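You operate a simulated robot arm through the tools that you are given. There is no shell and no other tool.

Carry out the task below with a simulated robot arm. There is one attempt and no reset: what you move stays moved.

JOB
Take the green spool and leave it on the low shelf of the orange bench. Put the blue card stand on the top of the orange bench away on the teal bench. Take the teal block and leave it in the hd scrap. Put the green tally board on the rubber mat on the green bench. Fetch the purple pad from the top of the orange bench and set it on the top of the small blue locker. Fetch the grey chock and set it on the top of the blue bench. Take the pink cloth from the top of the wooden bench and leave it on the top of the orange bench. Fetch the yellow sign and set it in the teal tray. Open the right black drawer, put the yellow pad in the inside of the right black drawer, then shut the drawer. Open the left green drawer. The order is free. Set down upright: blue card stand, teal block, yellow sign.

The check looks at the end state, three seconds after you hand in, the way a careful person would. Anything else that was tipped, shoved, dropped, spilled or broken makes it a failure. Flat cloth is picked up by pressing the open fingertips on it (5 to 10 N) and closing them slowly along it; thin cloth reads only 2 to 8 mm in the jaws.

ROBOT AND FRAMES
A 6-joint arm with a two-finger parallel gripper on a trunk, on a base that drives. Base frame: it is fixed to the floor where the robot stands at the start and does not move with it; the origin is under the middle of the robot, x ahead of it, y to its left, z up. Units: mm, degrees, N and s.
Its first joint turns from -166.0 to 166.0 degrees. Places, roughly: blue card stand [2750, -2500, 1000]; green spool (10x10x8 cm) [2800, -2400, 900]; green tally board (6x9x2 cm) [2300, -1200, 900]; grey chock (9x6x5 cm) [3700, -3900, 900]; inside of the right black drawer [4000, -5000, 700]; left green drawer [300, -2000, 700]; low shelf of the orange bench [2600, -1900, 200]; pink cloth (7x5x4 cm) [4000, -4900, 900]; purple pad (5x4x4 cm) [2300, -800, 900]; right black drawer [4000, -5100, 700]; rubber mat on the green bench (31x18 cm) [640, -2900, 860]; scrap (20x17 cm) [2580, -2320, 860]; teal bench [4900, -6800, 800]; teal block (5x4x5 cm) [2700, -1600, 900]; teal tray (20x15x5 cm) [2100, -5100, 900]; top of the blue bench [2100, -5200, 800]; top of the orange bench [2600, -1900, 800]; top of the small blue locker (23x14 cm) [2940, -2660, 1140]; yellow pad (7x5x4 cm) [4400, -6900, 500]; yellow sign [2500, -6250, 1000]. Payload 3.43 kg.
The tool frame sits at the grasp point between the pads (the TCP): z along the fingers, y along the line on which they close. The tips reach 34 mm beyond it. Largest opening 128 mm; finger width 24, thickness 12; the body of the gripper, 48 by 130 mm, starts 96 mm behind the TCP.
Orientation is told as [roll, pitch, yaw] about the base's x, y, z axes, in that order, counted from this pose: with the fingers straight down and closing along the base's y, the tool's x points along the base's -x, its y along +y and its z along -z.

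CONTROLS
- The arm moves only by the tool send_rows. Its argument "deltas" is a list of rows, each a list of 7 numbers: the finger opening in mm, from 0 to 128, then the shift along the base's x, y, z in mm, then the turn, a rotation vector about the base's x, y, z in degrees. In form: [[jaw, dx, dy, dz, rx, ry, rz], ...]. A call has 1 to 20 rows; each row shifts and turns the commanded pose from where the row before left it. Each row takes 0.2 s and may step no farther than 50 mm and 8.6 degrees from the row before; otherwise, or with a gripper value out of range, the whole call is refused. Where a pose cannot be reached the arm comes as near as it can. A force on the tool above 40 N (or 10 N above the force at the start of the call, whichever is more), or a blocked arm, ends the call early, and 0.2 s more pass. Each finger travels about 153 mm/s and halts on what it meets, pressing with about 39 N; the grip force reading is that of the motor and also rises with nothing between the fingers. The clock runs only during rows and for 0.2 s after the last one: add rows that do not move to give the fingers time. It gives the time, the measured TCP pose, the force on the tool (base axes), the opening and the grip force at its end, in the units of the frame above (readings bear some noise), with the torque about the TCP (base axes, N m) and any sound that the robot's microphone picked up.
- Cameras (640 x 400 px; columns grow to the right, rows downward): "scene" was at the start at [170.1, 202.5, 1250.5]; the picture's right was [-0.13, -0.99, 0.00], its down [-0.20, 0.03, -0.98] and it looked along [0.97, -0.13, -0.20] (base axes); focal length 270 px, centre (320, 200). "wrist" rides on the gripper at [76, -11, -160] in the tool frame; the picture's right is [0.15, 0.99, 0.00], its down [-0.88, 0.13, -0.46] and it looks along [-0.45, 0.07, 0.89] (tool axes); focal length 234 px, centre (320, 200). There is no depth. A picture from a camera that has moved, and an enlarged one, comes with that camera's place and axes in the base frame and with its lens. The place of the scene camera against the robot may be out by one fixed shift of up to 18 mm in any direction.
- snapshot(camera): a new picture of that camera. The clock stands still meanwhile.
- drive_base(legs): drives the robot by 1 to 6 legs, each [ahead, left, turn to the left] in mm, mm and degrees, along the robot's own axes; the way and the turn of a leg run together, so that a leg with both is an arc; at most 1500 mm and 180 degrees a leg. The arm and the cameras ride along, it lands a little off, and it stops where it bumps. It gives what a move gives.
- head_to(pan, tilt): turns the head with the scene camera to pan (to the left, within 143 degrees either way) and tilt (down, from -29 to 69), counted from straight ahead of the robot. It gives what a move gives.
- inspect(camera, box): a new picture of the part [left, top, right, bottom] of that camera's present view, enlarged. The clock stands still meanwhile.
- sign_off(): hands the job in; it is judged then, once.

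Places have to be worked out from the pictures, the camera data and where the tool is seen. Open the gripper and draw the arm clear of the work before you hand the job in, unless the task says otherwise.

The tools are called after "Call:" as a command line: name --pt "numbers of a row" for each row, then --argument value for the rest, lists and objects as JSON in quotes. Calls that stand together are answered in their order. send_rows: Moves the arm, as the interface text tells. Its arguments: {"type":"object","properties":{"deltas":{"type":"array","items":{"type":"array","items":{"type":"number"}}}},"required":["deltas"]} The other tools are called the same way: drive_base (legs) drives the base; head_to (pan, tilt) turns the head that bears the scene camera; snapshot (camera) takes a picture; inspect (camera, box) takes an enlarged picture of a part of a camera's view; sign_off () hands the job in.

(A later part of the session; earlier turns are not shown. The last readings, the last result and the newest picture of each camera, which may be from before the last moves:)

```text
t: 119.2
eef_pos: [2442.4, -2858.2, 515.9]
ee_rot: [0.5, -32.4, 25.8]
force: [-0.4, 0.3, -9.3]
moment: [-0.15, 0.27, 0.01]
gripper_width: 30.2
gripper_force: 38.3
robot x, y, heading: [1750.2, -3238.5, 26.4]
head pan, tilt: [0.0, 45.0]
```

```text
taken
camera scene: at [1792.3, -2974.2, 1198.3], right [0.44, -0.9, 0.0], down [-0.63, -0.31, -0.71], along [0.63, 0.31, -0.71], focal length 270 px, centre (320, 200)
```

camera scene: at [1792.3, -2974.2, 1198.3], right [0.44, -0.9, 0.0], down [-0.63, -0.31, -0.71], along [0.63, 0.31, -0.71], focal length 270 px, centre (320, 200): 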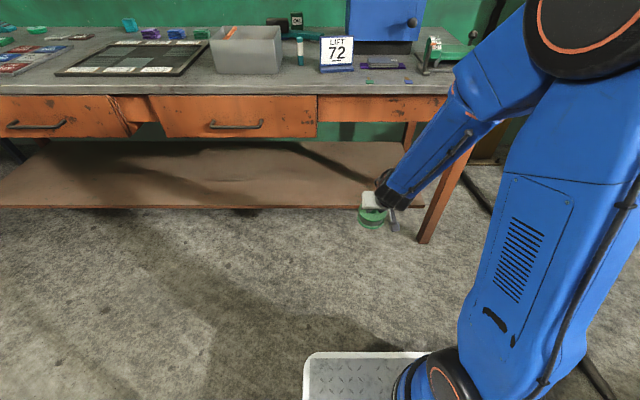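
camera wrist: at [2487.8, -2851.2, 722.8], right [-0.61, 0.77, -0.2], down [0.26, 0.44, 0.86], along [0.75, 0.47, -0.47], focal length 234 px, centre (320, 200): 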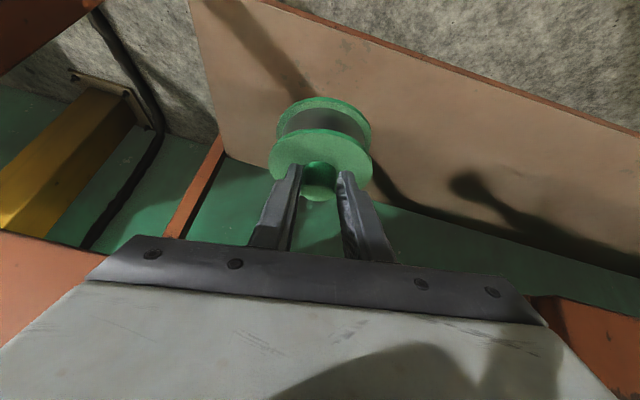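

Attitude is right. I lower to z≈345 and advance most of the way toward the shelf, then look.

Call:
send_rows --pt "15 0 0 -43 0 0 0" --pt "15 0 0 -43 0 0 0" --pt "15 0 0 -43 0 0 0" --pt "15 0 0 -42 0 0 0" --pt "15 37 18.5 0 0 0 0" --pt "15 37 18.5 0 0 0 0" --pt "15 37 18.5 0 0 0 0" --pt "15 37 18.5 0 0 0 0" --pt "15 0 0 0 0 0 0"

Call:
snapshot --camera "scene"

Call:
snapshot --camera "wrist"

```text
t: 121.2
eef_pos: [2583.7, -2783.4, 409.3]
ee_rot: [0.5, -32.5, 25.7]
force: [-0.7, -1.0, -10.2]
moment: [-0.15, 0.29, -0.01]
gripper_width: 30.0
gripper_force: 39.3
out of reach, approached as far as the arm can: row 3, 4
robot x, y, heading: [1750.7, -3238.5, 26.4]
head pan, tilt: [0.0, 45.0]
```

```text
taken
camera scene: at [1792.4, -2974.1, 1198.2], right [0.44, -0.9, 0.0], down [-0.63, -0.31, -0.71], along [0.63, 0.31, -0.71], focal length 270 px, centre (320, 200)
```

scene: 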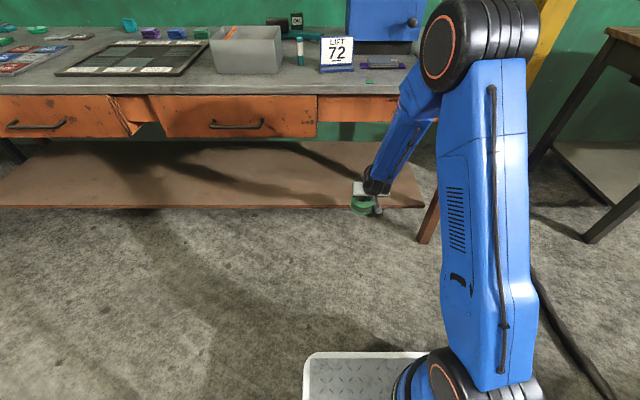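

```text
taken
camera wrist: at [2453.7, -2861.3, 503.9], right [-0.55, 0.83, -0.07], down [0.39, 0.33, 0.86], along [0.74, 0.44, -0.51], focal length 234 px, centre (320, 200)
```

wrist: 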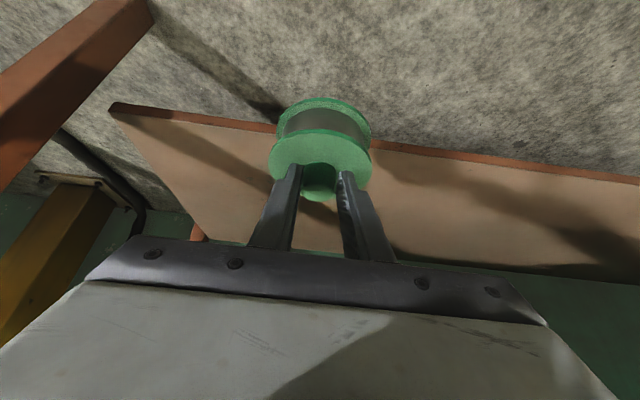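

Shelf front edge is at d≈58. I lower to z≈350 and advance until the spool is ~95 mm inside the edge.

Call:
send_rows --pt "15 0 0 -30 0 0 0" --pt "15 0 0 -30 0 0 0" --pt "15 0 0 0 0 0 0"

Call:
snapshot --camera "wrist"

```text
t: 122.0
eef_pos: [2583.4, -2783.0, 349.7]
ee_rot: [0.5, -32.4, 26.0]
force: [0.2, 1.0, -8.9]
moment: [-0.16, 0.27, 0.02]
gripper_width: 30.6
gripper_force: 39.4
robot x, y, heading: [1743.0, -3237.0, 26.0]
head pan, tilt: [0.0, 45.0]
```

```text
taken
camera wrist: at [2453.2, -2861.0, 444.5], right [-0.55, 0.83, -0.07], down [0.39, 0.33, 0.86], along [0.74, 0.44, -0.51], focal length 234 px, centre (320, 200)
```

wrist: 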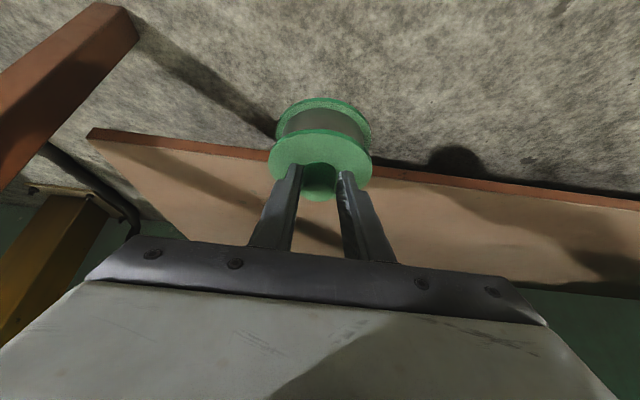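

Shelf top is around z 220–230; the spool bottom at ~260 clears it. I advance 208 mm inward.

Call:
send_rows --pt "15 37.2 18.6 0 0 0 0" --pt "15 37.2 18.6 0 0 0 0" --pt "15 37.2 18.6 0 0 0 0" --pt "15 37.2 18.6 0 0 0 0" --pt "15 37.2 18.6 0 0 0 0" --pt "15 0 0 0 0 0 0"

Call:
snapshot --camera "wrist"

Call:
snapshot --camera "scene"

```text
t: 123.4
eef_pos: [2772.6, -2690.4, 347.9]
ee_rot: [0.5, -32.4, 25.9]
force: [0.0, 0.5, -10.1]
moment: [-0.13, 0.27, -0.01]
gripper_width: 30.8
gripper_force: 38.9
robot x, y, heading: [1749.1, -3237.2, 26.2]
head pan, tilt: [0.0, 45.0]
```

```text
taken
camera wrist: at [2642.2, -2767.7, 442.4], right [-0.55, 0.83, -0.07], down [0.39, 0.33, 0.86], along [0.74, 0.44, -0.51], focal length 234 px, centre (320, 200)
```

wrist: 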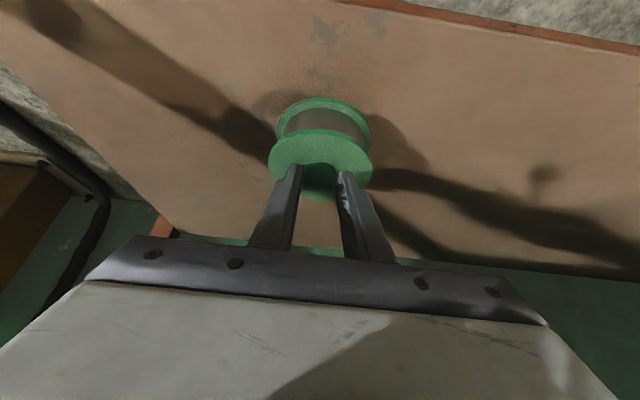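

```text
taken
camera scene: at [1792.5, -2974.1, 1198.2], right [0.44, -0.9, 0.0], down [-0.63, -0.31, -0.71], along [0.63, 0.31, -0.71], focal length 270 px, centre (320, 200)
```

scene: 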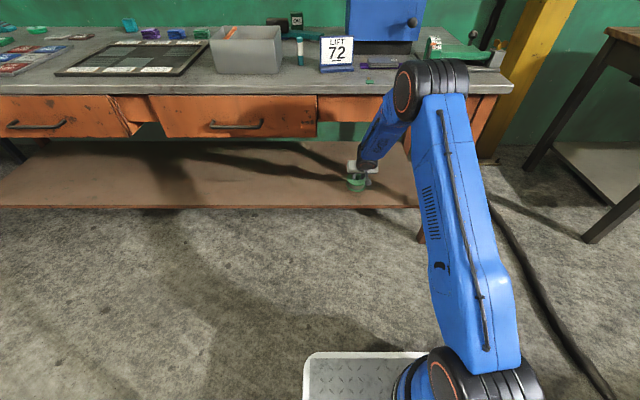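

The spool is well over the shelf. I lower slowly until contact.

Call:
send_rows --pt "15 0 0 -5 0 0 0" --pt "15 0 0 -4 0 0 0" --pt "15 0 0 -4 0 0 0" --pt "15 0 0 -3 0 0 0" --pt "15 0 0 -3 0 0 0" --pt "15 0 0 0 0 0 0"

Call:
inspect --camera "wrist" --box '[220, 60, 420, 220]'

```text
t: 124.8
eef_pos: [2771.9, -2691.2, 330.3]
ee_rot: [0.6, -32.5, 25.8]
force: [0.9, 0.3, -9.9]
moment: [-0.15, 0.29, 0.0]
gripper_width: 30.1
gripper_force: 39.0
robot x, y, heading: [1744.2, -3240.4, 26.1]
head pan, tilt: [0.0, 45.0]
```

```text
2.50 times, centred on (320, 140) of wrist
camera zoom: at [2641.0, -2768.0, 424.2], right [-0.55, 0.83, -0.07], down [0.39, 0.33, 0.86], along [0.74, 0.44, -0.51], focal length 585 px, centre (320, 350)
```

zoom: 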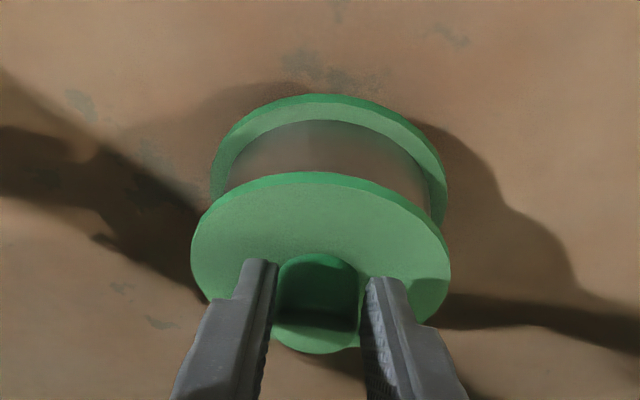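

Still free (−9.9 N). Continue lowering in 3 mm steps.

Call:
send_rows --pt "15 0 0 -3 0 0 0" --pt "15 0 0 -3 0 0 0" --pt "15 0 0 -3 0 0 0" --pt "15 0 0 -3 0 0 0" --pt "15 0 0 0 0 0 0"

Call:
send_rows --pt "15 0 0 -2 0 0 0" --pt "15 0 0 -2 0 0 0" --pt "15 0 0 0 0 0 0"

```text
t: 126.0
eef_pos: [2772.1, -2691.6, 318.3]
ee_rot: [0.5, -32.5, 25.8]
force: [0.6, 0.1, -9.8]
moment: [-0.15, 0.29, -0.04]
gripper_width: 30.1
gripper_force: 39.2
robot x, y, heading: [1748.1, -3237.5, 26.3]
head pan, tilt: [0.0, 45.0]
```

```text
t: 126.8
eef_pos: [2770.8, -2690.6, 315.0]
ee_rot: [0.5, -32.4, 25.9]
force: [0.6, -0.2, -9.0]
moment: [-0.12, 0.23, -0.01]
gripper_width: 30.4
gripper_force: 38.9
robot x, y, heading: [1748.3, -3238.3, 26.3]
head pan, tilt: [0.0, 45.0]
```

Force just begins to change. I lower 1 mm at a time.

Call:
send_rows --pt "15 0 0 -1 0 0 0" --pt "15 0 0 0 0 0 0"

Call:
send_rows --pt "15 0 0 -1 0 0 0" --pt "15 0 0 0 0 0 0"

```text
t: 127.4
eef_pos: [2770.6, -2690.5, 313.8]
ee_rot: [0.5, -32.6, 25.8]
force: [0.3, -0.5, -9.6]
moment: [-0.14, 0.31, 0.0]
gripper_width: 30.4
gripper_force: 38.8
robot x, y, heading: [1748.6, -3240.8, 26.1]
head pan, tilt: [0.0, 45.0]
```

```text
t: 128.0
eef_pos: [2771.4, -2690.6, 311.0]
ee_rot: [0.5, -32.5, 25.8]
force: [-0.1, 0.1, -9.4]
moment: [-0.13, 0.28, -0.01]
gripper_width: 30.1
gripper_force: 39.2
robot x, y, heading: [1749.9, -3238.5, 26.0]
head pan, tilt: [0.0, 45.0]
```

Not yet in contact; I continue down, 2 mm steps.

Call:
send_rows --pt "15 0 0 -2 0 0 0" --pt "15 0 0 -2 0 0 0" --pt "15 0 0 -2 0 0 0" --pt "15 0 0 0 0 0 0"

Call:
inspect --camera "scene" --box '[300, 130, 420, 220]'

Call:
inspect --camera "wrist" --box '[220, 60, 420, 220]'

```text
t: 129.0
eef_pos: [2770.8, -2689.7, 309.2]
ee_rot: [0.5, -32.7, 25.9]
force: [-2.6, 5.4, 27.9]
moment: [0.51, -0.54, 0.11]
gripper_width: 30.3
gripper_force: 38.9
robot x, y, heading: [1753.0, -3237.1, 26.0]
head pan, tilt: [0.0, 45.0]
```

```text
4.44 times, centred on (360, 175) of scene
camera zoom: at [1791.0, -2974.8, 1198.5], right [0.44, -0.9, 0.0], down [-0.63, -0.31, -0.71], along [0.63, 0.31, -0.71], focal length 1202 px, centre (142, 311)
```

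zoom: 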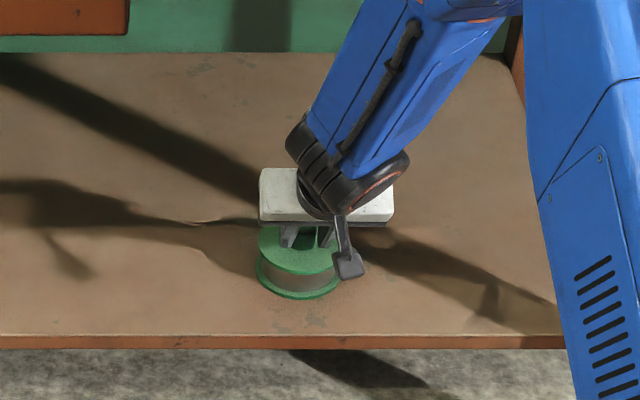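

```text
2.50 times, centred on (320, 140) of wrist
camera zoom: at [2640.8, -2766.5, 403.1], right [-0.55, 0.83, -0.07], down [0.39, 0.33, 0.86], along [0.74, 0.44, -0.5], focal length 585 px, centre (320, 350)
```

zoom: 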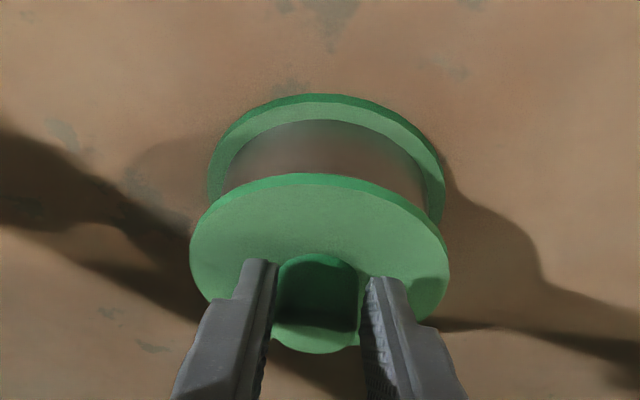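

Contact made. I ease up, open, and withdraw along the tool axis, then straight back out.

Call:
send_rows --pt "15 0 0 1.5 0 0 0" --pt "40 0 0 0 0 0 0" --pt "60 0 0 0 0 0 0" --pt "60 -5 -2 8 0 0 0" --pt "60 -15 -7 26 0 0 0" --pt "60 -15 -7 26 0 0 0" --pt "60 0 0 0 0 0 0"

Call:
snapshot --camera "wrist"

```text
t: 130.6
eef_pos: [2736.3, -2706.3, 366.5]
ee_rot: [0.4, -32.5, 25.8]
force: [0.3, -0.9, -0.3]
moment: [-0.02, -0.02, 0.0]
gripper_width: 60.1
gripper_force: 0.1
robot x, y, heading: [1749.4, -3240.4, 26.4]
head pan, tilt: [0.0, 45.0]
```

```text
taken
camera wrist: at [2605.3, -2783.1, 461.0], right [-0.55, 0.83, -0.07], down [0.39, 0.33, 0.86], along [0.74, 0.44, -0.51], focal length 234 px, centre (320, 200)
```

wrist: 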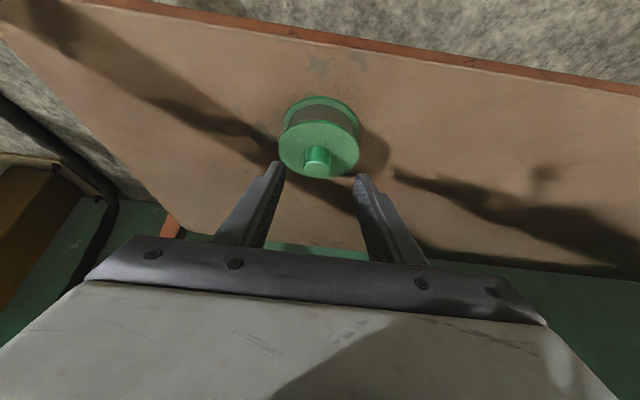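

The spool stands upright on the low shelf. I pull back clear of the bench and raise the arm.

Call:
send_rows --pt "60 -38 -18.5 5 0 0 0" --pt "60 -38 -18.5 5 0 0 0" --pt "60 -38 -18.5 8 0 0 0" --pt "60 -38 -18.5 12 0 0 0" --pt "60 -38 -18.5 20 0 0 0" --pt "60 -38 -18.5 25 0 0 0" --pt "60 -38 -18.5 25 0 0 0" --pt "60 0 0 45 0 0 0" --pt "60 0 0 45 0 0 0" --pt "60 0 0 45 0 0 0" --pt "60 0 0 45 0 0 0" --pt "60 0 0 45 0 0 0" --pt "60 0 0 45 0 0 0" --pt "60 0 0 45 0 0 0" --pt "60 0 0 45 0 0 0" --pt "60 0 0 45 0 0 0" --pt "60 0 0 45 0 0 0" --pt "60 0 0 45 0 0 0" --pt "60 0 0 45 0 0 0" --pt "60 0 0 0 0 0 0"

Call:
snapshot --camera "scene"

```text
t: 134.8
eef_pos: [2472.6, -2836.9, 1008.3]
ee_rot: [0.4, -32.5, 25.8]
force: [0.6, -0.2, -0.1]
moment: [-0.02, -0.03, -0.01]
gripper_width: 59.9
gripper_force: 0.1
robot x, y, heading: [1745.6, -3244.4, 26.2]
head pan, tilt: [0.0, 45.0]
```

```text
taken
camera scene: at [1792.1, -2974.3, 1198.3], right [0.44, -0.9, 0.0], down [-0.63, -0.31, -0.71], along [0.63, 0.31, -0.71], focal length 270 px, centre (320, 200)
```

scene: 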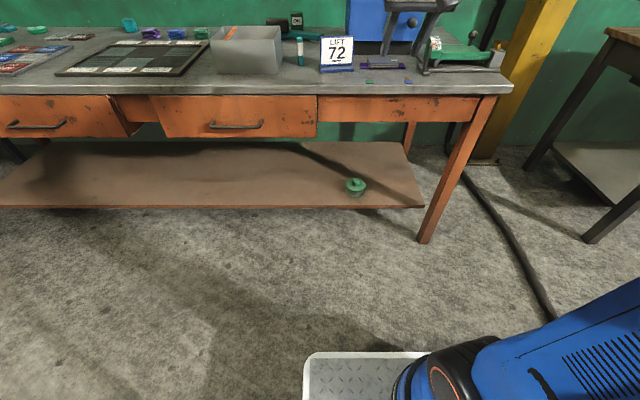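

Next is the teal block. I retract/raise the arm, then drive forward a bit and left along the bench to face it.

Call:
send_rows --pt "100 -31.5 -15.5 30 -3.03 6.08 0" --pt "100 -31.5 -15.5 30 0 0 0" --pt "100 -31.5 -15.5 30 0 0 0" --pt "100 -31.5 -15.5 30 0 0 0" --pt "100 -31.5 -15.5 30 0 0 0" --pt "100 -31.5 -15.5 30 0 0 0" --pt "100 0 0 0 0 0 0"

Call:
drive_base --legs '[[330, 0, 0], [0, 1060, 0]]'

Call:
head_to --pan -5 --tilt 25

Call:
snapshot --camera "scene"

Call:
snapshot --camera "wrist"

```text
t: 136.4
eef_pos: [2281.9, -2927.7, 1188.7]
ee_rot: [0.5, -25.7, 25.8]
force: [0.4, 0.1, -0.5]
moment: [0.02, 0.03, 0.03]
gripper_width: 100.0
gripper_force: 0.0
robot x, y, heading: [1745.4, -3239.5, 26.3]
head pan, tilt: [0.0, 45.0]
```

```text
t: 143.7
eef_pos: [2128.3, -1827.6, 1189.0]
ee_rot: [0.4, -25.7, 24.7]
force: [0.5, 0.0, 0.4]
moment: [-0.01, -0.01, 0.01]
gripper_width: 100.1
gripper_force: 0.0
robot x, y, heading: [1588.3, -2127.5, 25.3]
head pan, tilt: [0.0, 45.0]
```

```text
t: 144.6
eef_pos: [2127.8, -1826.9, 1189.8]
ee_rot: [0.4, -25.8, 24.7]
force: [-0.3, -0.2, -0.1]
moment: [-0.01, 0.0, -0.01]
gripper_width: 99.9
gripper_force: 0.1
robot x, y, heading: [1584.3, -2125.0, 25.1]
head pan, tilt: [-5.0, 25.0]
```

```text
taken
camera scene: at [1650.2, -1866.7, 1228.8], right [0.34, -0.94, 0.0], down [-0.4, -0.15, -0.91], along [0.85, 0.31, -0.42], focal length 270 px, centre (320, 200)
```

scene: 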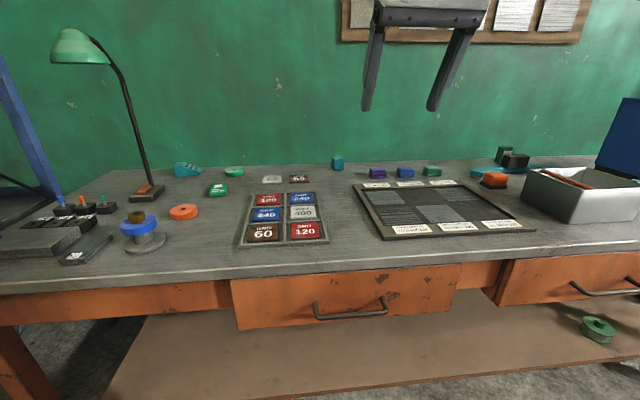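

```text
taken
camera wrist: at [2006.6, -1896.2, 1300.6], right [-0.54, 0.84, -0.06], down [0.49, 0.36, 0.79], along [0.69, 0.4, -0.61], focal length 234 px, centre (320, 200)
```

wrist: 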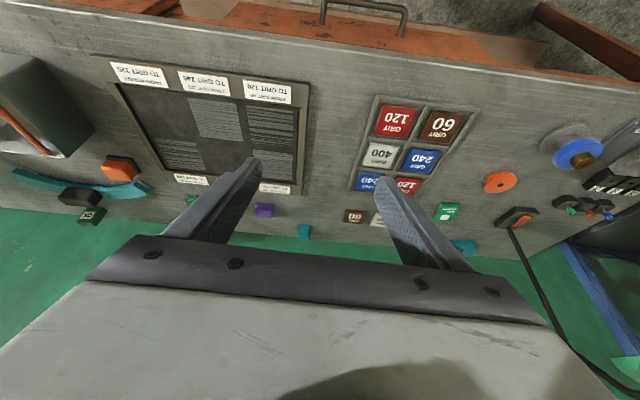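

The teal block is at about [2685,-1562]. I move ahead 150 mm (turn 1.3° to square up), then extend toward it.

Call:
drive_base --legs '[[150, 0, 1.3]]'

Call:
send_rows --pt "100 40 20 -14 0 0 0" --pt "100 40 20 -14 0 0 0" --pt "100 40 20 -14 0 0 0" --pt "100 40 20 -14 0 0 0" --pt "100 40 20 -14 0 0 0" --pt "100 40 20 -14 0 0 0" --pt "100 40 20 -14 0 0 0" --pt "100 0 0 0 0 0 0"

Call:
snapshot --camera "wrist"

Call:
snapshot --camera "scene"

```text
t: 145.9
eef_pos: [2251.9, -1750.1, 1188.1]
ee_rot: [0.4, -25.7, 26.1]
force: [0.3, 1.4, -0.6]
moment: [0.01, 0.01, 0.01]
gripper_width: 100.1
gripper_force: 0.0
robot x, y, heading: [1717.6, -2057.8, 26.6]
head pan, tilt: [-5.0, 25.0]
```

```text
t: 147.7
eef_pos: [2533.1, -1609.5, 1092.0]
ee_rot: [0.3, -25.6, 26.1]
force: [0.4, 0.5, -0.5]
moment: [0.02, 0.0, -0.02]
gripper_width: 100.1
gripper_force: 0.0
robot x, y, heading: [1720.4, -2060.7, 26.5]
head pan, tilt: [-5.0, 25.0]
```

```text
taken
camera wrist: at [2414.3, -1681.3, 1202.9], right [-0.56, 0.83, -0.06], down [0.48, 0.38, 0.79], along [0.68, 0.41, -0.61], focal length 234 px, centre (320, 200)
```

wrist: 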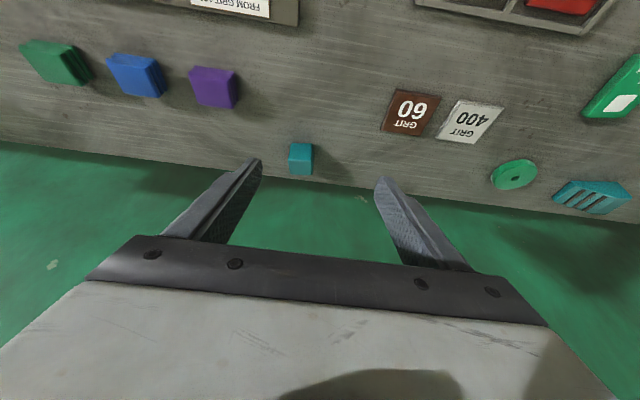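

```text
taken
camera scene: at [1776.5, -1801.0, 1228.9], right [0.37, -0.93, 0.0], down [-0.39, -0.16, -0.91], along [0.84, 0.33, -0.42], focal length 270 px, centre (320, 200)
```

scene: 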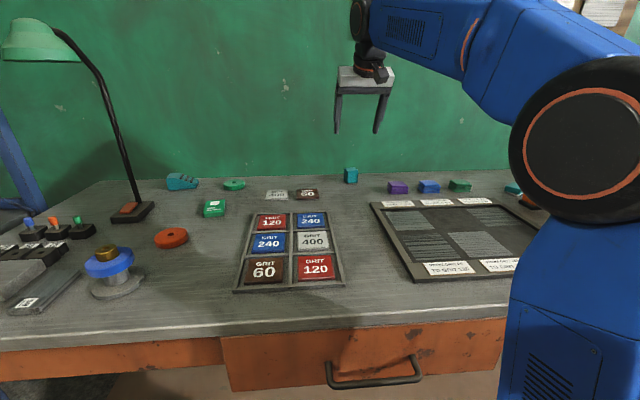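

The block is at ≈[2697,-1559]. Zoom to see its orientation.

Call:
inspect --camera "wrist" --box '[260, 120, 360, 200]'

Call:
inspect --camera "scene" --box '[310, 140, 410, 210]'

```text
5.00 times, centred on (310, 160) of wrist
camera zoom: at [2414.3, -1681.3, 1202.9], right [-0.56, 0.83, -0.06], down [0.48, 0.38, 0.79], along [0.68, 0.41, -0.61], focal length 1171 px, centre (370, 400)
```

zoom: 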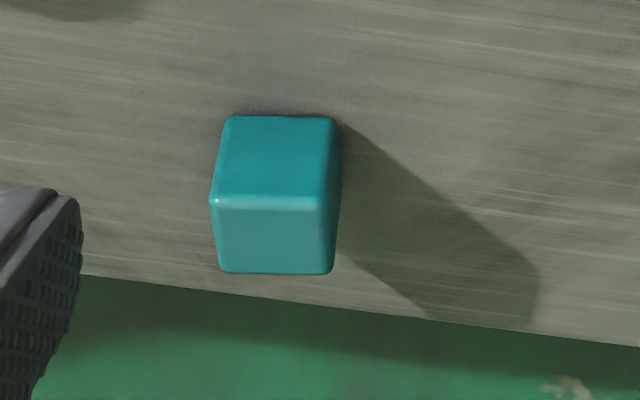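

```text
5.71 times, centred on (360, 175) of scene
camera zoom: at [1776.5, -1801.0, 1228.9], right [0.37, -0.93, 0.0], down [-0.39, -0.16, -0.91], along [0.84, 0.33, -0.42], focal length 1545 px, centre (91, 343)
```

zoom: 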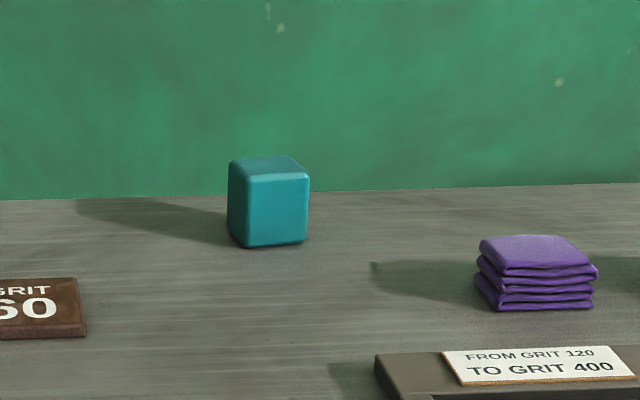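

The block is turned ~10° from my jaws, centre ≈[2702,-1555]. I yaw +10° and go to a hover 110 mm back along the tool.

Call:
send_rows --pt "90 31 5.6 -25.5 0 0 5" --pt "90 31 5.6 -25.5 0 0 5" --pt "90 31 5.6 -25.5 0 0 0" --pt "90 31 5.6 -25.5 0 0 0" --pt "90 0 0 0 0 0 0"

Call:
inspect --camera "wrist" --box '[220, 80, 420, 220]'

```text
t: 148.9
eef_pos: [2658.0, -1586.5, 988.2]
ee_rot: [0.4, -25.7, 36.1]
force: [-0.3, -0.1, 0.3]
moment: [-0.03, -0.04, 0.02]
gripper_width: 90.1
gripper_force: 0.1
robot x, y, heading: [1719.6, -2058.6, 26.7]
head pan, tilt: [-5.0, 25.0]
```

```text
2.86 times, centred on (320, 150) of wrist
camera zoom: at [2552.2, -1678.1, 1099.7], right [-0.69, 0.72, -0.06], down [0.41, 0.45, 0.79], along [0.6, 0.53, -0.61], focal length 669 px, centre (320, 343)
```

zoom: 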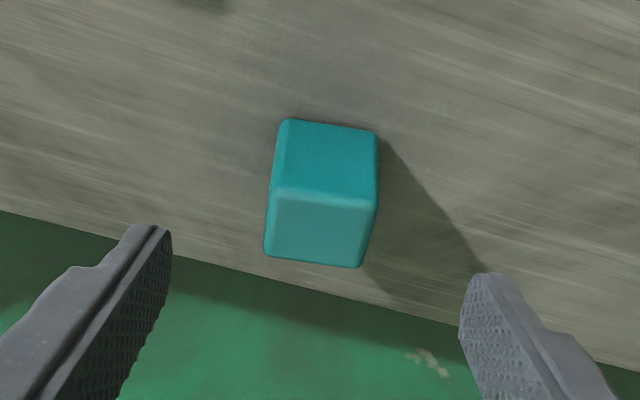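

Aligned. I descend along the tool axis to z≈891 and close.

Call:
send_rows --pt "90 9.5 7 -25 0 0 0" --pt "90 9.5 7 -25 0 0 0" --pt "90 9.5 7 -25 0 0 0" --pt "90 9.5 7 -22 0 0 0" --pt "90 0 0 0 0 0 0" --pt "65 0 0 0 0 0 0" --pt "50 0 0 0 0 0 0" --pt "25 0 0 0 0 0 0" --pt "25 0 0 0 0 0 0"

Call:
inspect --camera "wrist" --box '[220, 80, 420, 220]'

```text
t: 150.9
eef_pos: [2696.8, -1558.4, 894.0]
ee_rot: [0.3, -25.7, 36.1]
force: [0.8, 0.6, -0.3]
moment: [-0.01, -0.09, 0.02]
gripper_width: 43.6
gripper_force: 39.4
robot x, y, heading: [1719.8, -2061.3, 26.7]
head pan, tilt: [-5.0, 25.0]
```

```text
2.86 times, centred on (320, 150) of wrist
camera zoom: at [2591.8, -1649.8, 1005.4], right [-0.69, 0.72, -0.06], down [0.41, 0.45, 0.79], along [0.6, 0.53, -0.61], focal length 669 px, centre (320, 343)
```

zoom: 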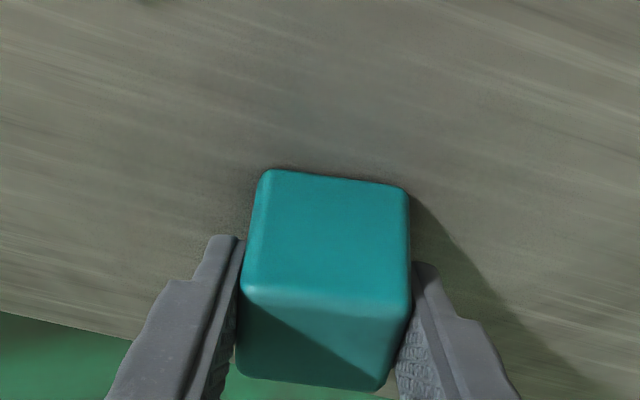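

Gripped (43.6 mm). Lift slowly, then retract with the same tilt.

Call:
send_rows --pt "25 0 0 5 0 0 0" --pt "25 0 0 12 0 0 0" --pt "25 0 0 20 0 0 0" --pt "25 0 0 30 0 0 0" --pt "25 0 0 40 0 0 0" --pt "25 -38 -20 20 0 0 0" --pt "25 -38 -20 20 0 0 0" --pt "25 -38 -20 20 0 0 -5" --pt "25 -38 -20 20 0 0 -5" --pt "25 -38 -20 20 0 0 0" --pt "25 -38 -20 20 0 0 0" --pt "25 -38 -20 20 0 0 0" --pt "25 -38 -20 10 0 0 0" --pt "25 -38 -20 0 0 0 0" --pt "25 -38 -20 0 0 0 0" --pt "25 -38 -20 0 0 0 0" --pt "25 0 0 0 0 0 0"

Call:
snapshot --camera "wrist"

```text
t: 154.5
eef_pos: [2275.3, -1779.9, 1149.4]
ee_rot: [0.5, -25.7, 26.1]
force: [0.3, 0.5, -2.6]
moment: [0.0, 0.04, 0.01]
gripper_width: 43.6
gripper_force: 38.6
robot x, y, heading: [1719.5, -2063.4, 26.1]
head pan, tilt: [-5.0, 25.0]
```

```text
taken
camera wrist: at [2156.0, -1851.0, 1260.5], right [-0.56, 0.83, -0.06], down [0.48, 0.38, 0.79], along [0.68, 0.41, -0.61], focal length 234 px, centre (320, 200)
```

wrist: 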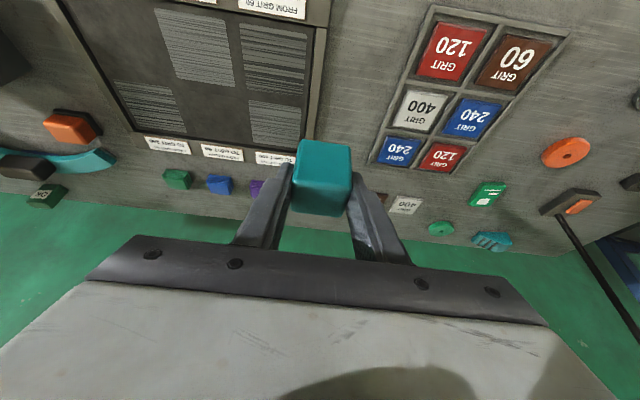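

Held. I back 100 mm and slide right ~610 mm to the scrap bin.

Call:
drive_base --legs '[[-100, 0, 0], [0, -610, 0]]'

Call:
head_to --pan 0 --tilt 35

Call:
snapshot --camera "scene"

Call:
snapshot --camera "wrist"

```text
t: 158.7
eef_pos: [2461.3, -2379.7, 1149.8]
ee_rot: [0.4, -25.7, 25.5]
force: [-0.3, 0.0, -3.2]
moment: [0.0, 0.01, 0.02]
gripper_width: 44.0
gripper_force: 38.8
robot x, y, heading: [1901.8, -2657.3, 25.6]
head pan, tilt: [-5.0, 25.0]
```

```text
t: 159.4
eef_pos: [2460.9, -2378.9, 1148.9]
ee_rot: [0.3, -25.7, 25.3]
force: [0.1, -0.3, -1.7]
moment: [0.0, 0.01, 0.04]
gripper_width: 43.7
gripper_force: 38.5
robot x, y, heading: [1906.4, -2656.2, 25.8]
head pan, tilt: [0.0, 35.0]
```

```text
taken
camera scene: at [1954.6, -2389.1, 1213.2], right [0.44, -0.9, 0.0], down [-0.52, -0.25, -0.82], along [0.74, 0.36, -0.57], focal length 270 px, centre (320, 200)
```

scene: 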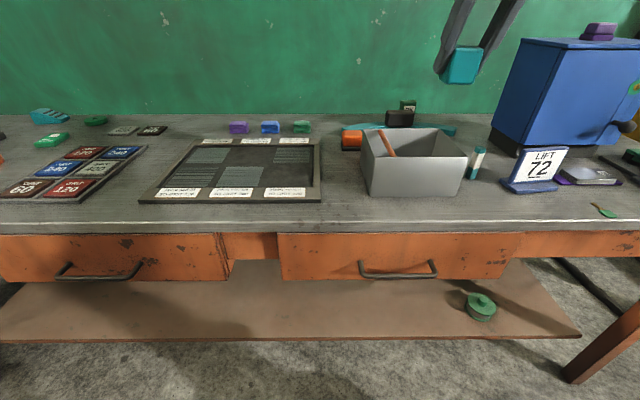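

```text
taken
camera wrist: at [2340.4, -2449.1, 1260.5], right [-0.55, 0.84, -0.06], down [0.48, 0.37, 0.79], along [0.68, 0.41, -0.61], focal length 234 px, centre (320, 200)
```

wrist: 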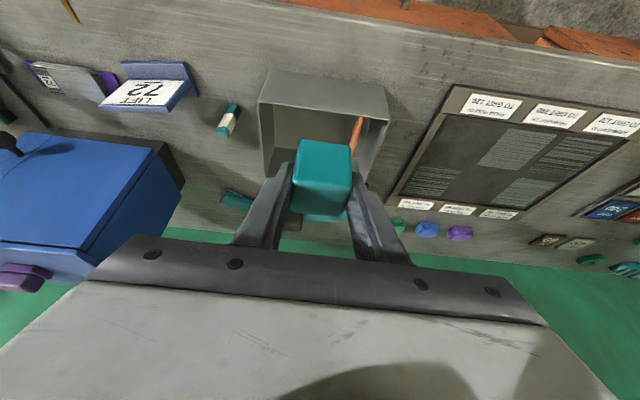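

I zoom in to see the inside of the bin and the stick leaning in it.

Call:
inspect --camera "scene" --box '[340, 110, 490, 210]'

Call:
inspect --camera "wrist" --box '[220, 50, 420, 220]'

```text
4.00 times, centred on (415, 160) of scene
camera zoom: at [1954.6, -2389.1, 1213.2], right [0.44, -0.9, 0.0], down [-0.52, -0.25, -0.82], along [0.74, 0.36, -0.57], focal length 1082 px, centre (-60, 360)
```

zoom: 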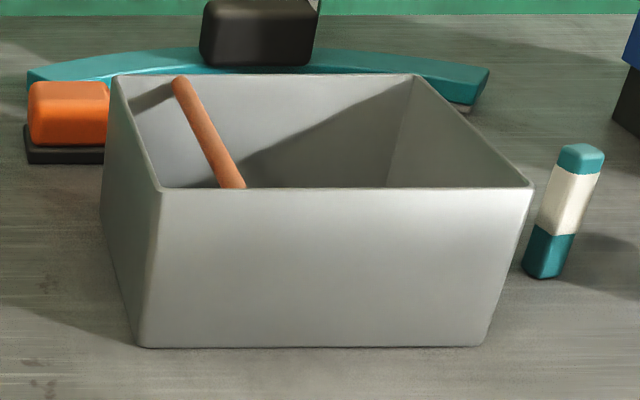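

```text
2.35 times, centred on (320, 135) of wrist
camera zoom: at [2340.4, -2449.1, 1260.5], right [-0.55, 0.84, -0.06], down [0.48, 0.37, 0.79], along [0.68, 0.41, -0.61], focal length 551 px, centre (320, 353)
```

zoom: 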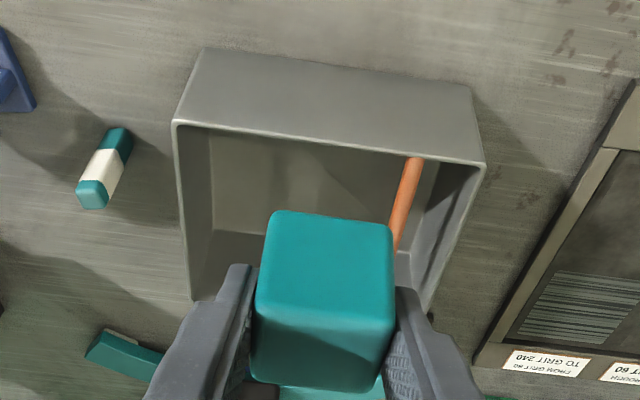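

The stick lies along the left quarter of the bin, so I'll set the block in the right half (target ≈[2601,-2346]). Move above it first.

Call:
send_rows --pt "25 33 7.4 -22 0 0 0" --pt "25 33 7.4 -22 0 0 0" --pt "25 33 7.4 -22 0 0 0" --pt "25 33 7.4 -22 0 0 0" --pt "25 0 0 0 0 0 0"

Call:
snapshot --camera "wrist"

Call:
inspect --camera "scene" --box '[340, 60, 490, 210]'

```text
t: 160.6
eef_pos: [2592.6, -2350.0, 1061.8]
ee_rot: [0.4, -25.7, 25.4]
force: [-0.2, -0.5, -2.7]
moment: [0.0, 0.01, -0.01]
gripper_width: 43.7
gripper_force: 38.7
robot x, y, heading: [1896.6, -2654.7, 26.0]
head pan, tilt: [0.0, 35.0]
```

```text
taken
camera wrist: at [2472.7, -2421.2, 1172.4], right [-0.55, 0.84, -0.06], down [0.48, 0.37, 0.79], along [0.68, 0.41, -0.61], focal length 234 px, centre (320, 200)
```

wrist: 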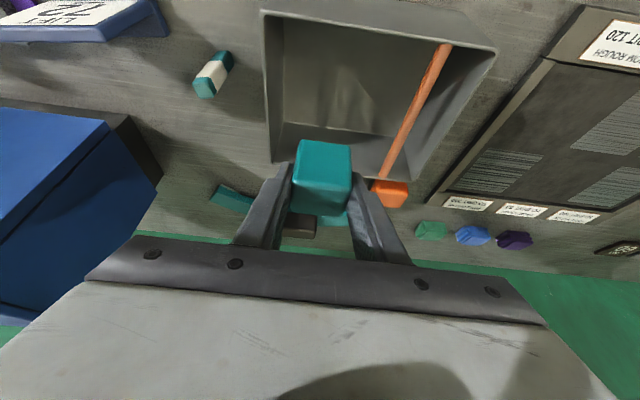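

```text
2.67 times, centred on (415, 135) of scene
camera zoom: at [1954.5, -2389.1, 1213.1], right [0.44, -0.9, 0.0], down [-0.52, -0.25, -0.82], along [0.74, 0.36, -0.57], focal length 721 px, centre (67, 373)
```

zoom: 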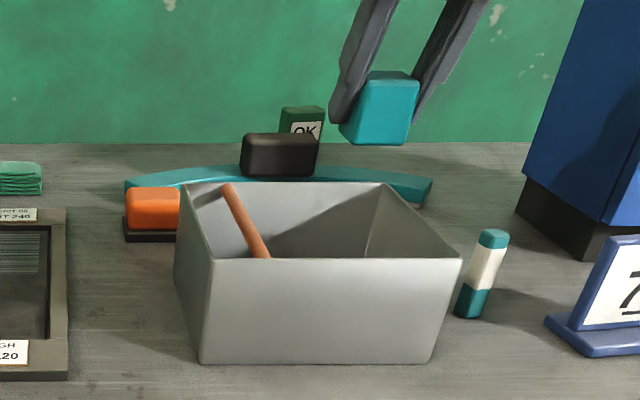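

Bin centre ≈[2579,-2317]; I shift 10 mm toward its middle and descend into the bin, slowing near the floor.

Call:
send_rows --pt "25 -7.5 7 -30 0 0 0" --pt "25 0 0 -35 0 0 0" --pt "25 0 0 -35 0 0 0" --pt "25 0 0 -30 0 0 0" --pt "25 0 0 -12 0 0 0" --pt "25 0 0 -5 0 0 0" --pt "25 0 0 -3 0 0 0" --pt "25 0 0 -2 0 0 0" --pt "25 0 0 0 0 0 0"

Call:
snapshot --camera "wrist"

```text
t: 162.6
eef_pos: [2585.2, -2343.2, 908.0]
ee_rot: [0.4, -25.7, 25.4]
force: [-0.2, -0.8, -2.1]
moment: [-0.04, 0.0, 0.02]
gripper_width: 43.6
gripper_force: 39.5
robot x, y, heading: [1901.7, -2658.8, 25.6]
head pan, tilt: [0.0, 35.0]
```

```text
taken
camera wrist: at [2465.4, -2412.9, 1020.5], right [-0.55, 0.84, -0.06], down [0.48, 0.37, 0.79], along [0.68, 0.41, -0.61], focal length 234 px, centre (320, 200)
```

wrist: 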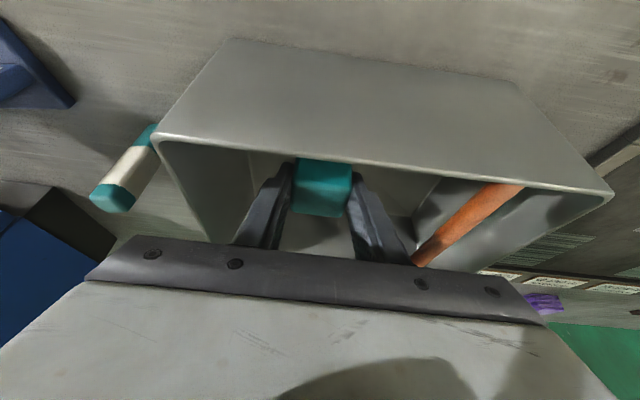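

Clear so far. A few more millimetres in 2 mm steps.

Call:
send_rows --pt "25 0 0 -2 0 0 0" --pt "25 0 0 -2 0 0 0" --pt "25 0 0 0 0 0 0"

Call:
send_rows --pt "25 0 0 -2 0 0 0" --pt "25 0 0 -1 0 0 0" --pt "25 0 0 0 0 0 0"

```text
t: 163.4
eef_pos: [2584.9, -2341.5, 905.8]
ee_rot: [0.4, -25.7, 25.4]
force: [-0.1, 0.3, -1.9]
moment: [0.01, 0.04, -0.03]
gripper_width: 43.6
gripper_force: 38.9
robot x, y, heading: [1904.0, -2653.3, 25.7]
head pan, tilt: [0.0, 35.0]
```

```text
t: 164.2
eef_pos: [2585.4, -2342.3, 901.5]
ee_rot: [0.4, -25.7, 25.5]
force: [0.1, -0.6, -3.1]
moment: [-0.01, 0.03, 0.0]
gripper_width: 43.7
gripper_force: 39.2
robot x, y, heading: [1905.0, -2652.7, 25.8]
head pan, tilt: [0.0, 35.0]
```

Still no contact; continuing.

Call:
send_rows --pt "25 0 0 -2 0 0 0" --pt "25 0 0 0 0 0 0"

Call:
send_rows --pt "25 0 0 -2 0 0 0" --pt "25 0 0 0 0 0 0"

```text
t: 164.8
eef_pos: [2585.1, -2342.3, 900.7]
ee_rot: [0.4, -25.8, 25.4]
force: [0.1, -0.7, -2.3]
moment: [0.03, -0.02, -0.02]
gripper_width: 43.7
gripper_force: 39.1
robot x, y, heading: [1904.4, -2652.2, 25.9]
head pan, tilt: [0.0, 35.0]
```

```text
t: 165.4
eef_pos: [2586.6, -2342.7, 898.5]
ee_rot: [0.4, -25.7, 25.3]
force: [0.2, 0.3, -2.4]
moment: [0.01, 0.0, 0.02]
gripper_width: 43.5
gripper_force: 39.0
robot x, y, heading: [1897.3, -2655.9, 25.9]
head pan, tilt: [0.0, 35.0]
```

Call:
send_rows --pt "25 0 0 -2 0 0 0" --pt "25 0 0 0 0 0 0"

Call:
inspect --camera "wrist" --box '[220, 120, 420, 270]'

```text
t: 166.0
eef_pos: [2585.5, -2342.3, 897.9]
ee_rot: [0.4, -25.9, 25.4]
force: [-3.5, -1.0, 16.5]
moment: [-0.54, 0.19, -0.08]
gripper_width: 44.0
gripper_force: 39.3
robot x, y, heading: [1900.5, -2653.6, 25.6]
head pan, tilt: [0.0, 35.0]
```

```text
2.67 times, centred on (320, 195) of wrist
camera zoom: at [2464.8, -2412.8, 1008.7], right [-0.55, 0.84, -0.06], down [0.48, 0.37, 0.8], along [0.69, 0.41, -0.6], focal length 624 px, centre (320, 213)
```

zoom: 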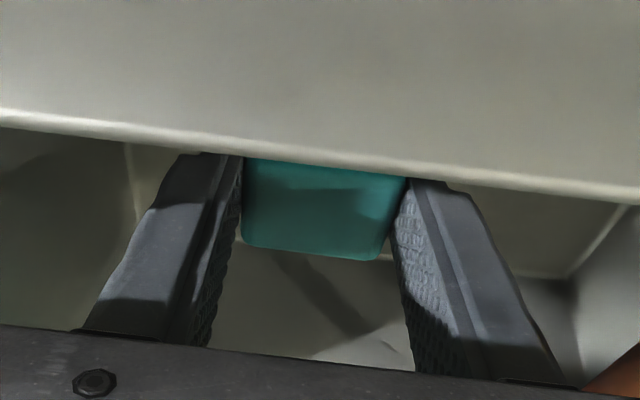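

Contact with the bin floor. I ease up 1 mm, open, and rise straight out.

Call:
send_rows --pt "25 0 0 1 0 0 0" --pt "52 0 0 0 0 0 0" --pt "60 0 0 0 0 0 0" --pt "60 0 0 10 0 0 0" --pt "60 0 0 30 0 0 0" --pt "60 0 0 40 0 0 0" --pt "60 0 0 40 0 0 0" --pt "60 -20 -10 40 0 0 0" --pt "60 -30 -15 30 0 0 0" --pt "60 -38 -18 20 0 0 0" --pt "60 -38 -18 20 0 0 0" --pt "60 0 0 0 0 0 0"

Call:
snapshot --camera "wrist"

Call:
snapshot --camera "scene"

```text
t: 168.6
eef_pos: [2461.3, -2403.9, 1127.1]
ee_rot: [0.4, -25.7, 25.3]
force: [0.4, -0.5, -0.1]
moment: [0.0, 0.03, -0.01]
gripper_width: 60.1
gripper_force: 0.0
robot x, y, heading: [1898.5, -2654.5, 25.9]
head pan, tilt: [0.0, 35.0]
```

```text
taken
camera wrist: at [2341.6, -2474.4, 1238.4], right [-0.55, 0.84, -0.06], down [0.48, 0.37, 0.79], along [0.68, 0.41, -0.61], focal length 234 px, centre (320, 200)
```

wrist: 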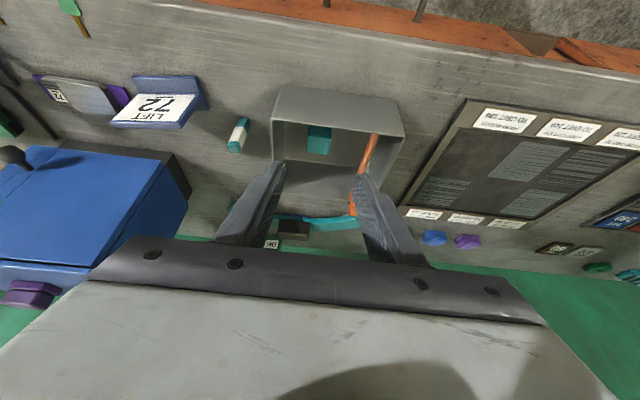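

```text
taken
camera scene: at [1954.6, -2389.0, 1213.1], right [0.44, -0.9, 0.0], down [-0.52, -0.25, -0.82], along [0.74, 0.36, -0.57], focal length 270 px, centre (320, 200)
```

scene: 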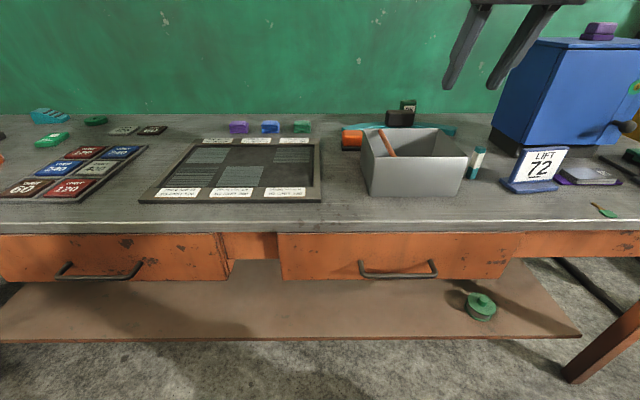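

The teal block stands in the scrap bin. Now the green tally board: drive left ~1060 mm along the bench.

Call:
drive_base --legs '[[0, 1063, 0.5], [60, 0, 0]]'

Call:
snapshot --camera "wrist"

Call:
snapshot --camera "scene"

```text
t: 174.7
eef_pos: [2041.9, -1416.8, 1127.0]
ee_rot: [0.4, -25.7, 26.3]
force: [-0.2, -0.1, 0.3]
moment: [-0.02, -0.01, 0.01]
gripper_width: 59.9
gripper_force: 0.0
robot x, y, heading: [1489.5, -1676.9, 26.7]
head pan, tilt: [0.0, 35.0]
```

```text
taken
camera wrist: at [1923.9, -1489.3, 1238.2], right [-0.56, 0.83, -0.06], down [0.48, 0.38, 0.79], along [0.68, 0.42, -0.61], focal length 234 px, centre (320, 200)
```

wrist: 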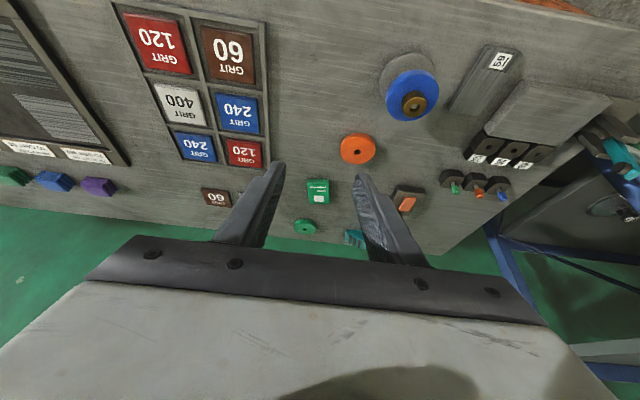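

```text
taken
camera scene: at [1535.3, -1409.9, 1213.1], right [0.45, -0.89, 0.0], down [-0.51, -0.26, -0.82], along [0.73, 0.37, -0.57], focal length 270 px, centre (320, 200)
```

scene: 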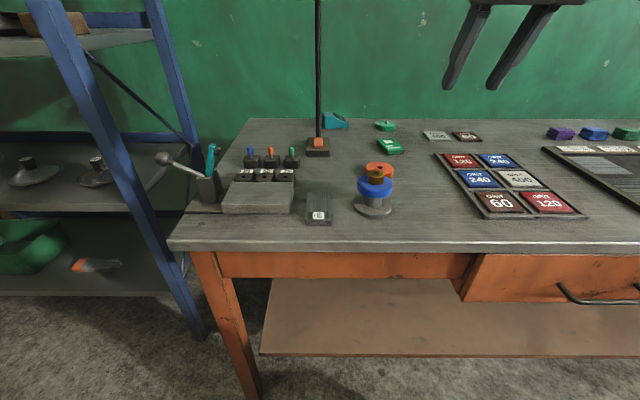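

The tally board is nearly centred at about [2313,-1257]. I zoom for its orientation and label.

Call:
inspect --camera "wrist" --box '[270, 150, 370, 240]'

Call:
inspect --camera "scene" --box '[350, 110, 440, 170]'

```text
4.44 times, centred on (320, 195) of wrist
camera zoom: at [1923.9, -1489.3, 1238.2], right [-0.56, 0.83, -0.06], down [0.48, 0.38, 0.79], along [0.68, 0.42, -0.61], focal length 1041 px, centre (320, 222)
```

zoom: 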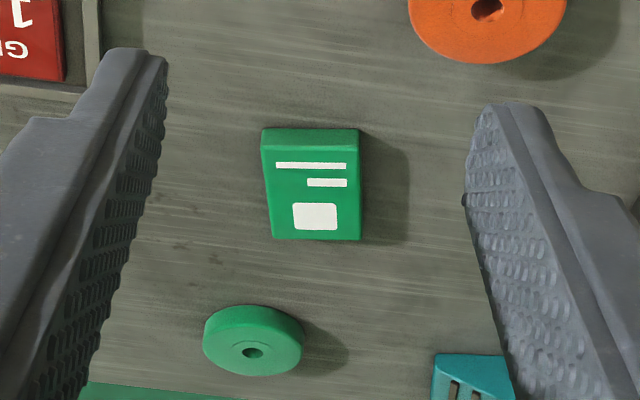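

```text
6.67 times, centred on (395, 140) of scene
camera zoom: at [1535.3, -1409.9, 1213.1], right [0.45, -0.89, 0.0], down [-0.51, -0.26, -0.82], along [0.73, 0.37, -0.57], focal length 1803 px, centre (-180, 600)
```

zoom: 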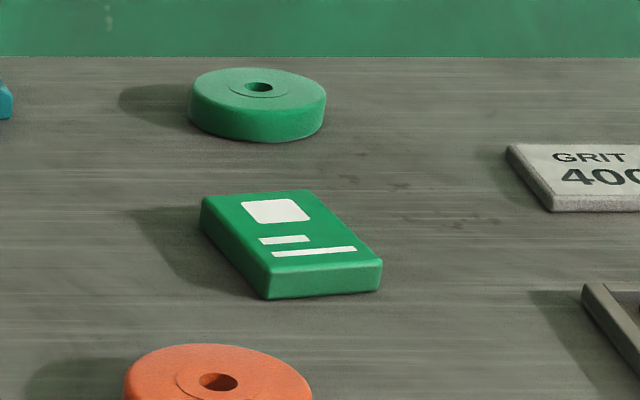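

Board centre ≈[2319,-1251], turned ~10° from my jaws. I bring the tool vertical, yaw +10°, and hover above it.

Call:
send_rows --pt "100 34.6 20.7 -17 -3.82 7.67 0" --pt "100 34.6 20.7 -17 -3.82 7.67 0" --pt "100 34.6 20.7 -17 -3.82 7.67 0" --pt "100 34.6 20.7 -17 0 0 5" --pt "100 34.6 20.7 -17 0 0 5" --pt "100 34.6 20.7 -17 0 0 0" --pt "100 34.6 20.7 -17 0 0 0" --pt "100 34.6 20.7 -17 0 0 0" --pt "100 0 0 0 0 0 0"

Call:
snapshot --camera "wrist"

Call:
snapshot --camera "scene"

```text
t: 176.7
eef_pos: [2317.6, -1251.1, 991.7]
ee_rot: [0.2, 0.0, 36.4]
force: [0.3, 1.5, -0.4]
moment: [0.04, 0.01, 0.02]
gripper_width: 100.2
gripper_force: 0.1
robot x, y, heading: [1485.1, -1676.4, 27.0]
head pan, tilt: [0.0, 35.0]
```

```text
taken
camera wrist: at [2263.3, -1306.0, 1151.2], right [-0.7, 0.71, 0.01], down [0.63, 0.62, 0.46], along [0.32, 0.32, -0.89], focal length 234 px, centre (320, 200)
```

wrist: 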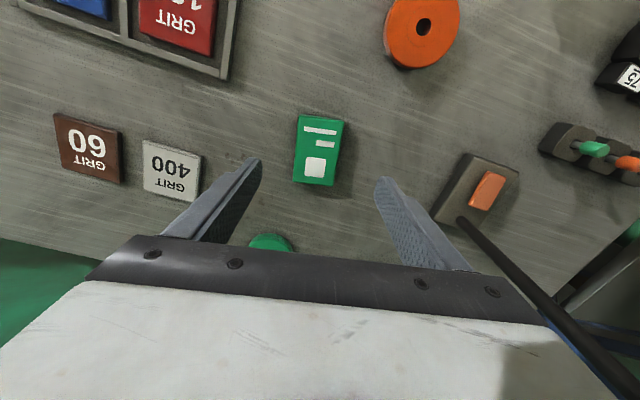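

```text
taken
camera scene: at [1535.3, -1409.9, 1213.1], right [0.45, -0.89, 0.0], down [-0.51, -0.26, -0.82], along [0.73, 0.37, -0.57], focal length 270 px, centre (320, 200)
```

scene: 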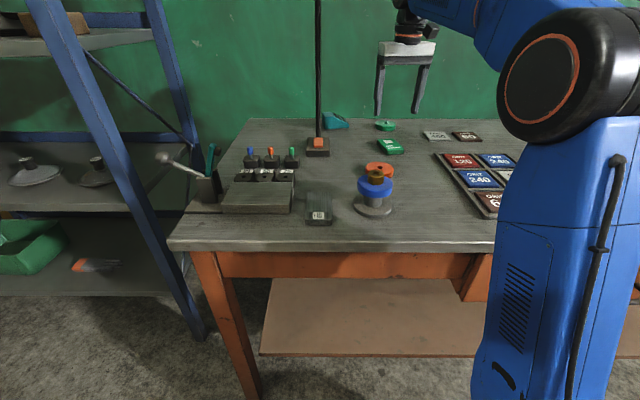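

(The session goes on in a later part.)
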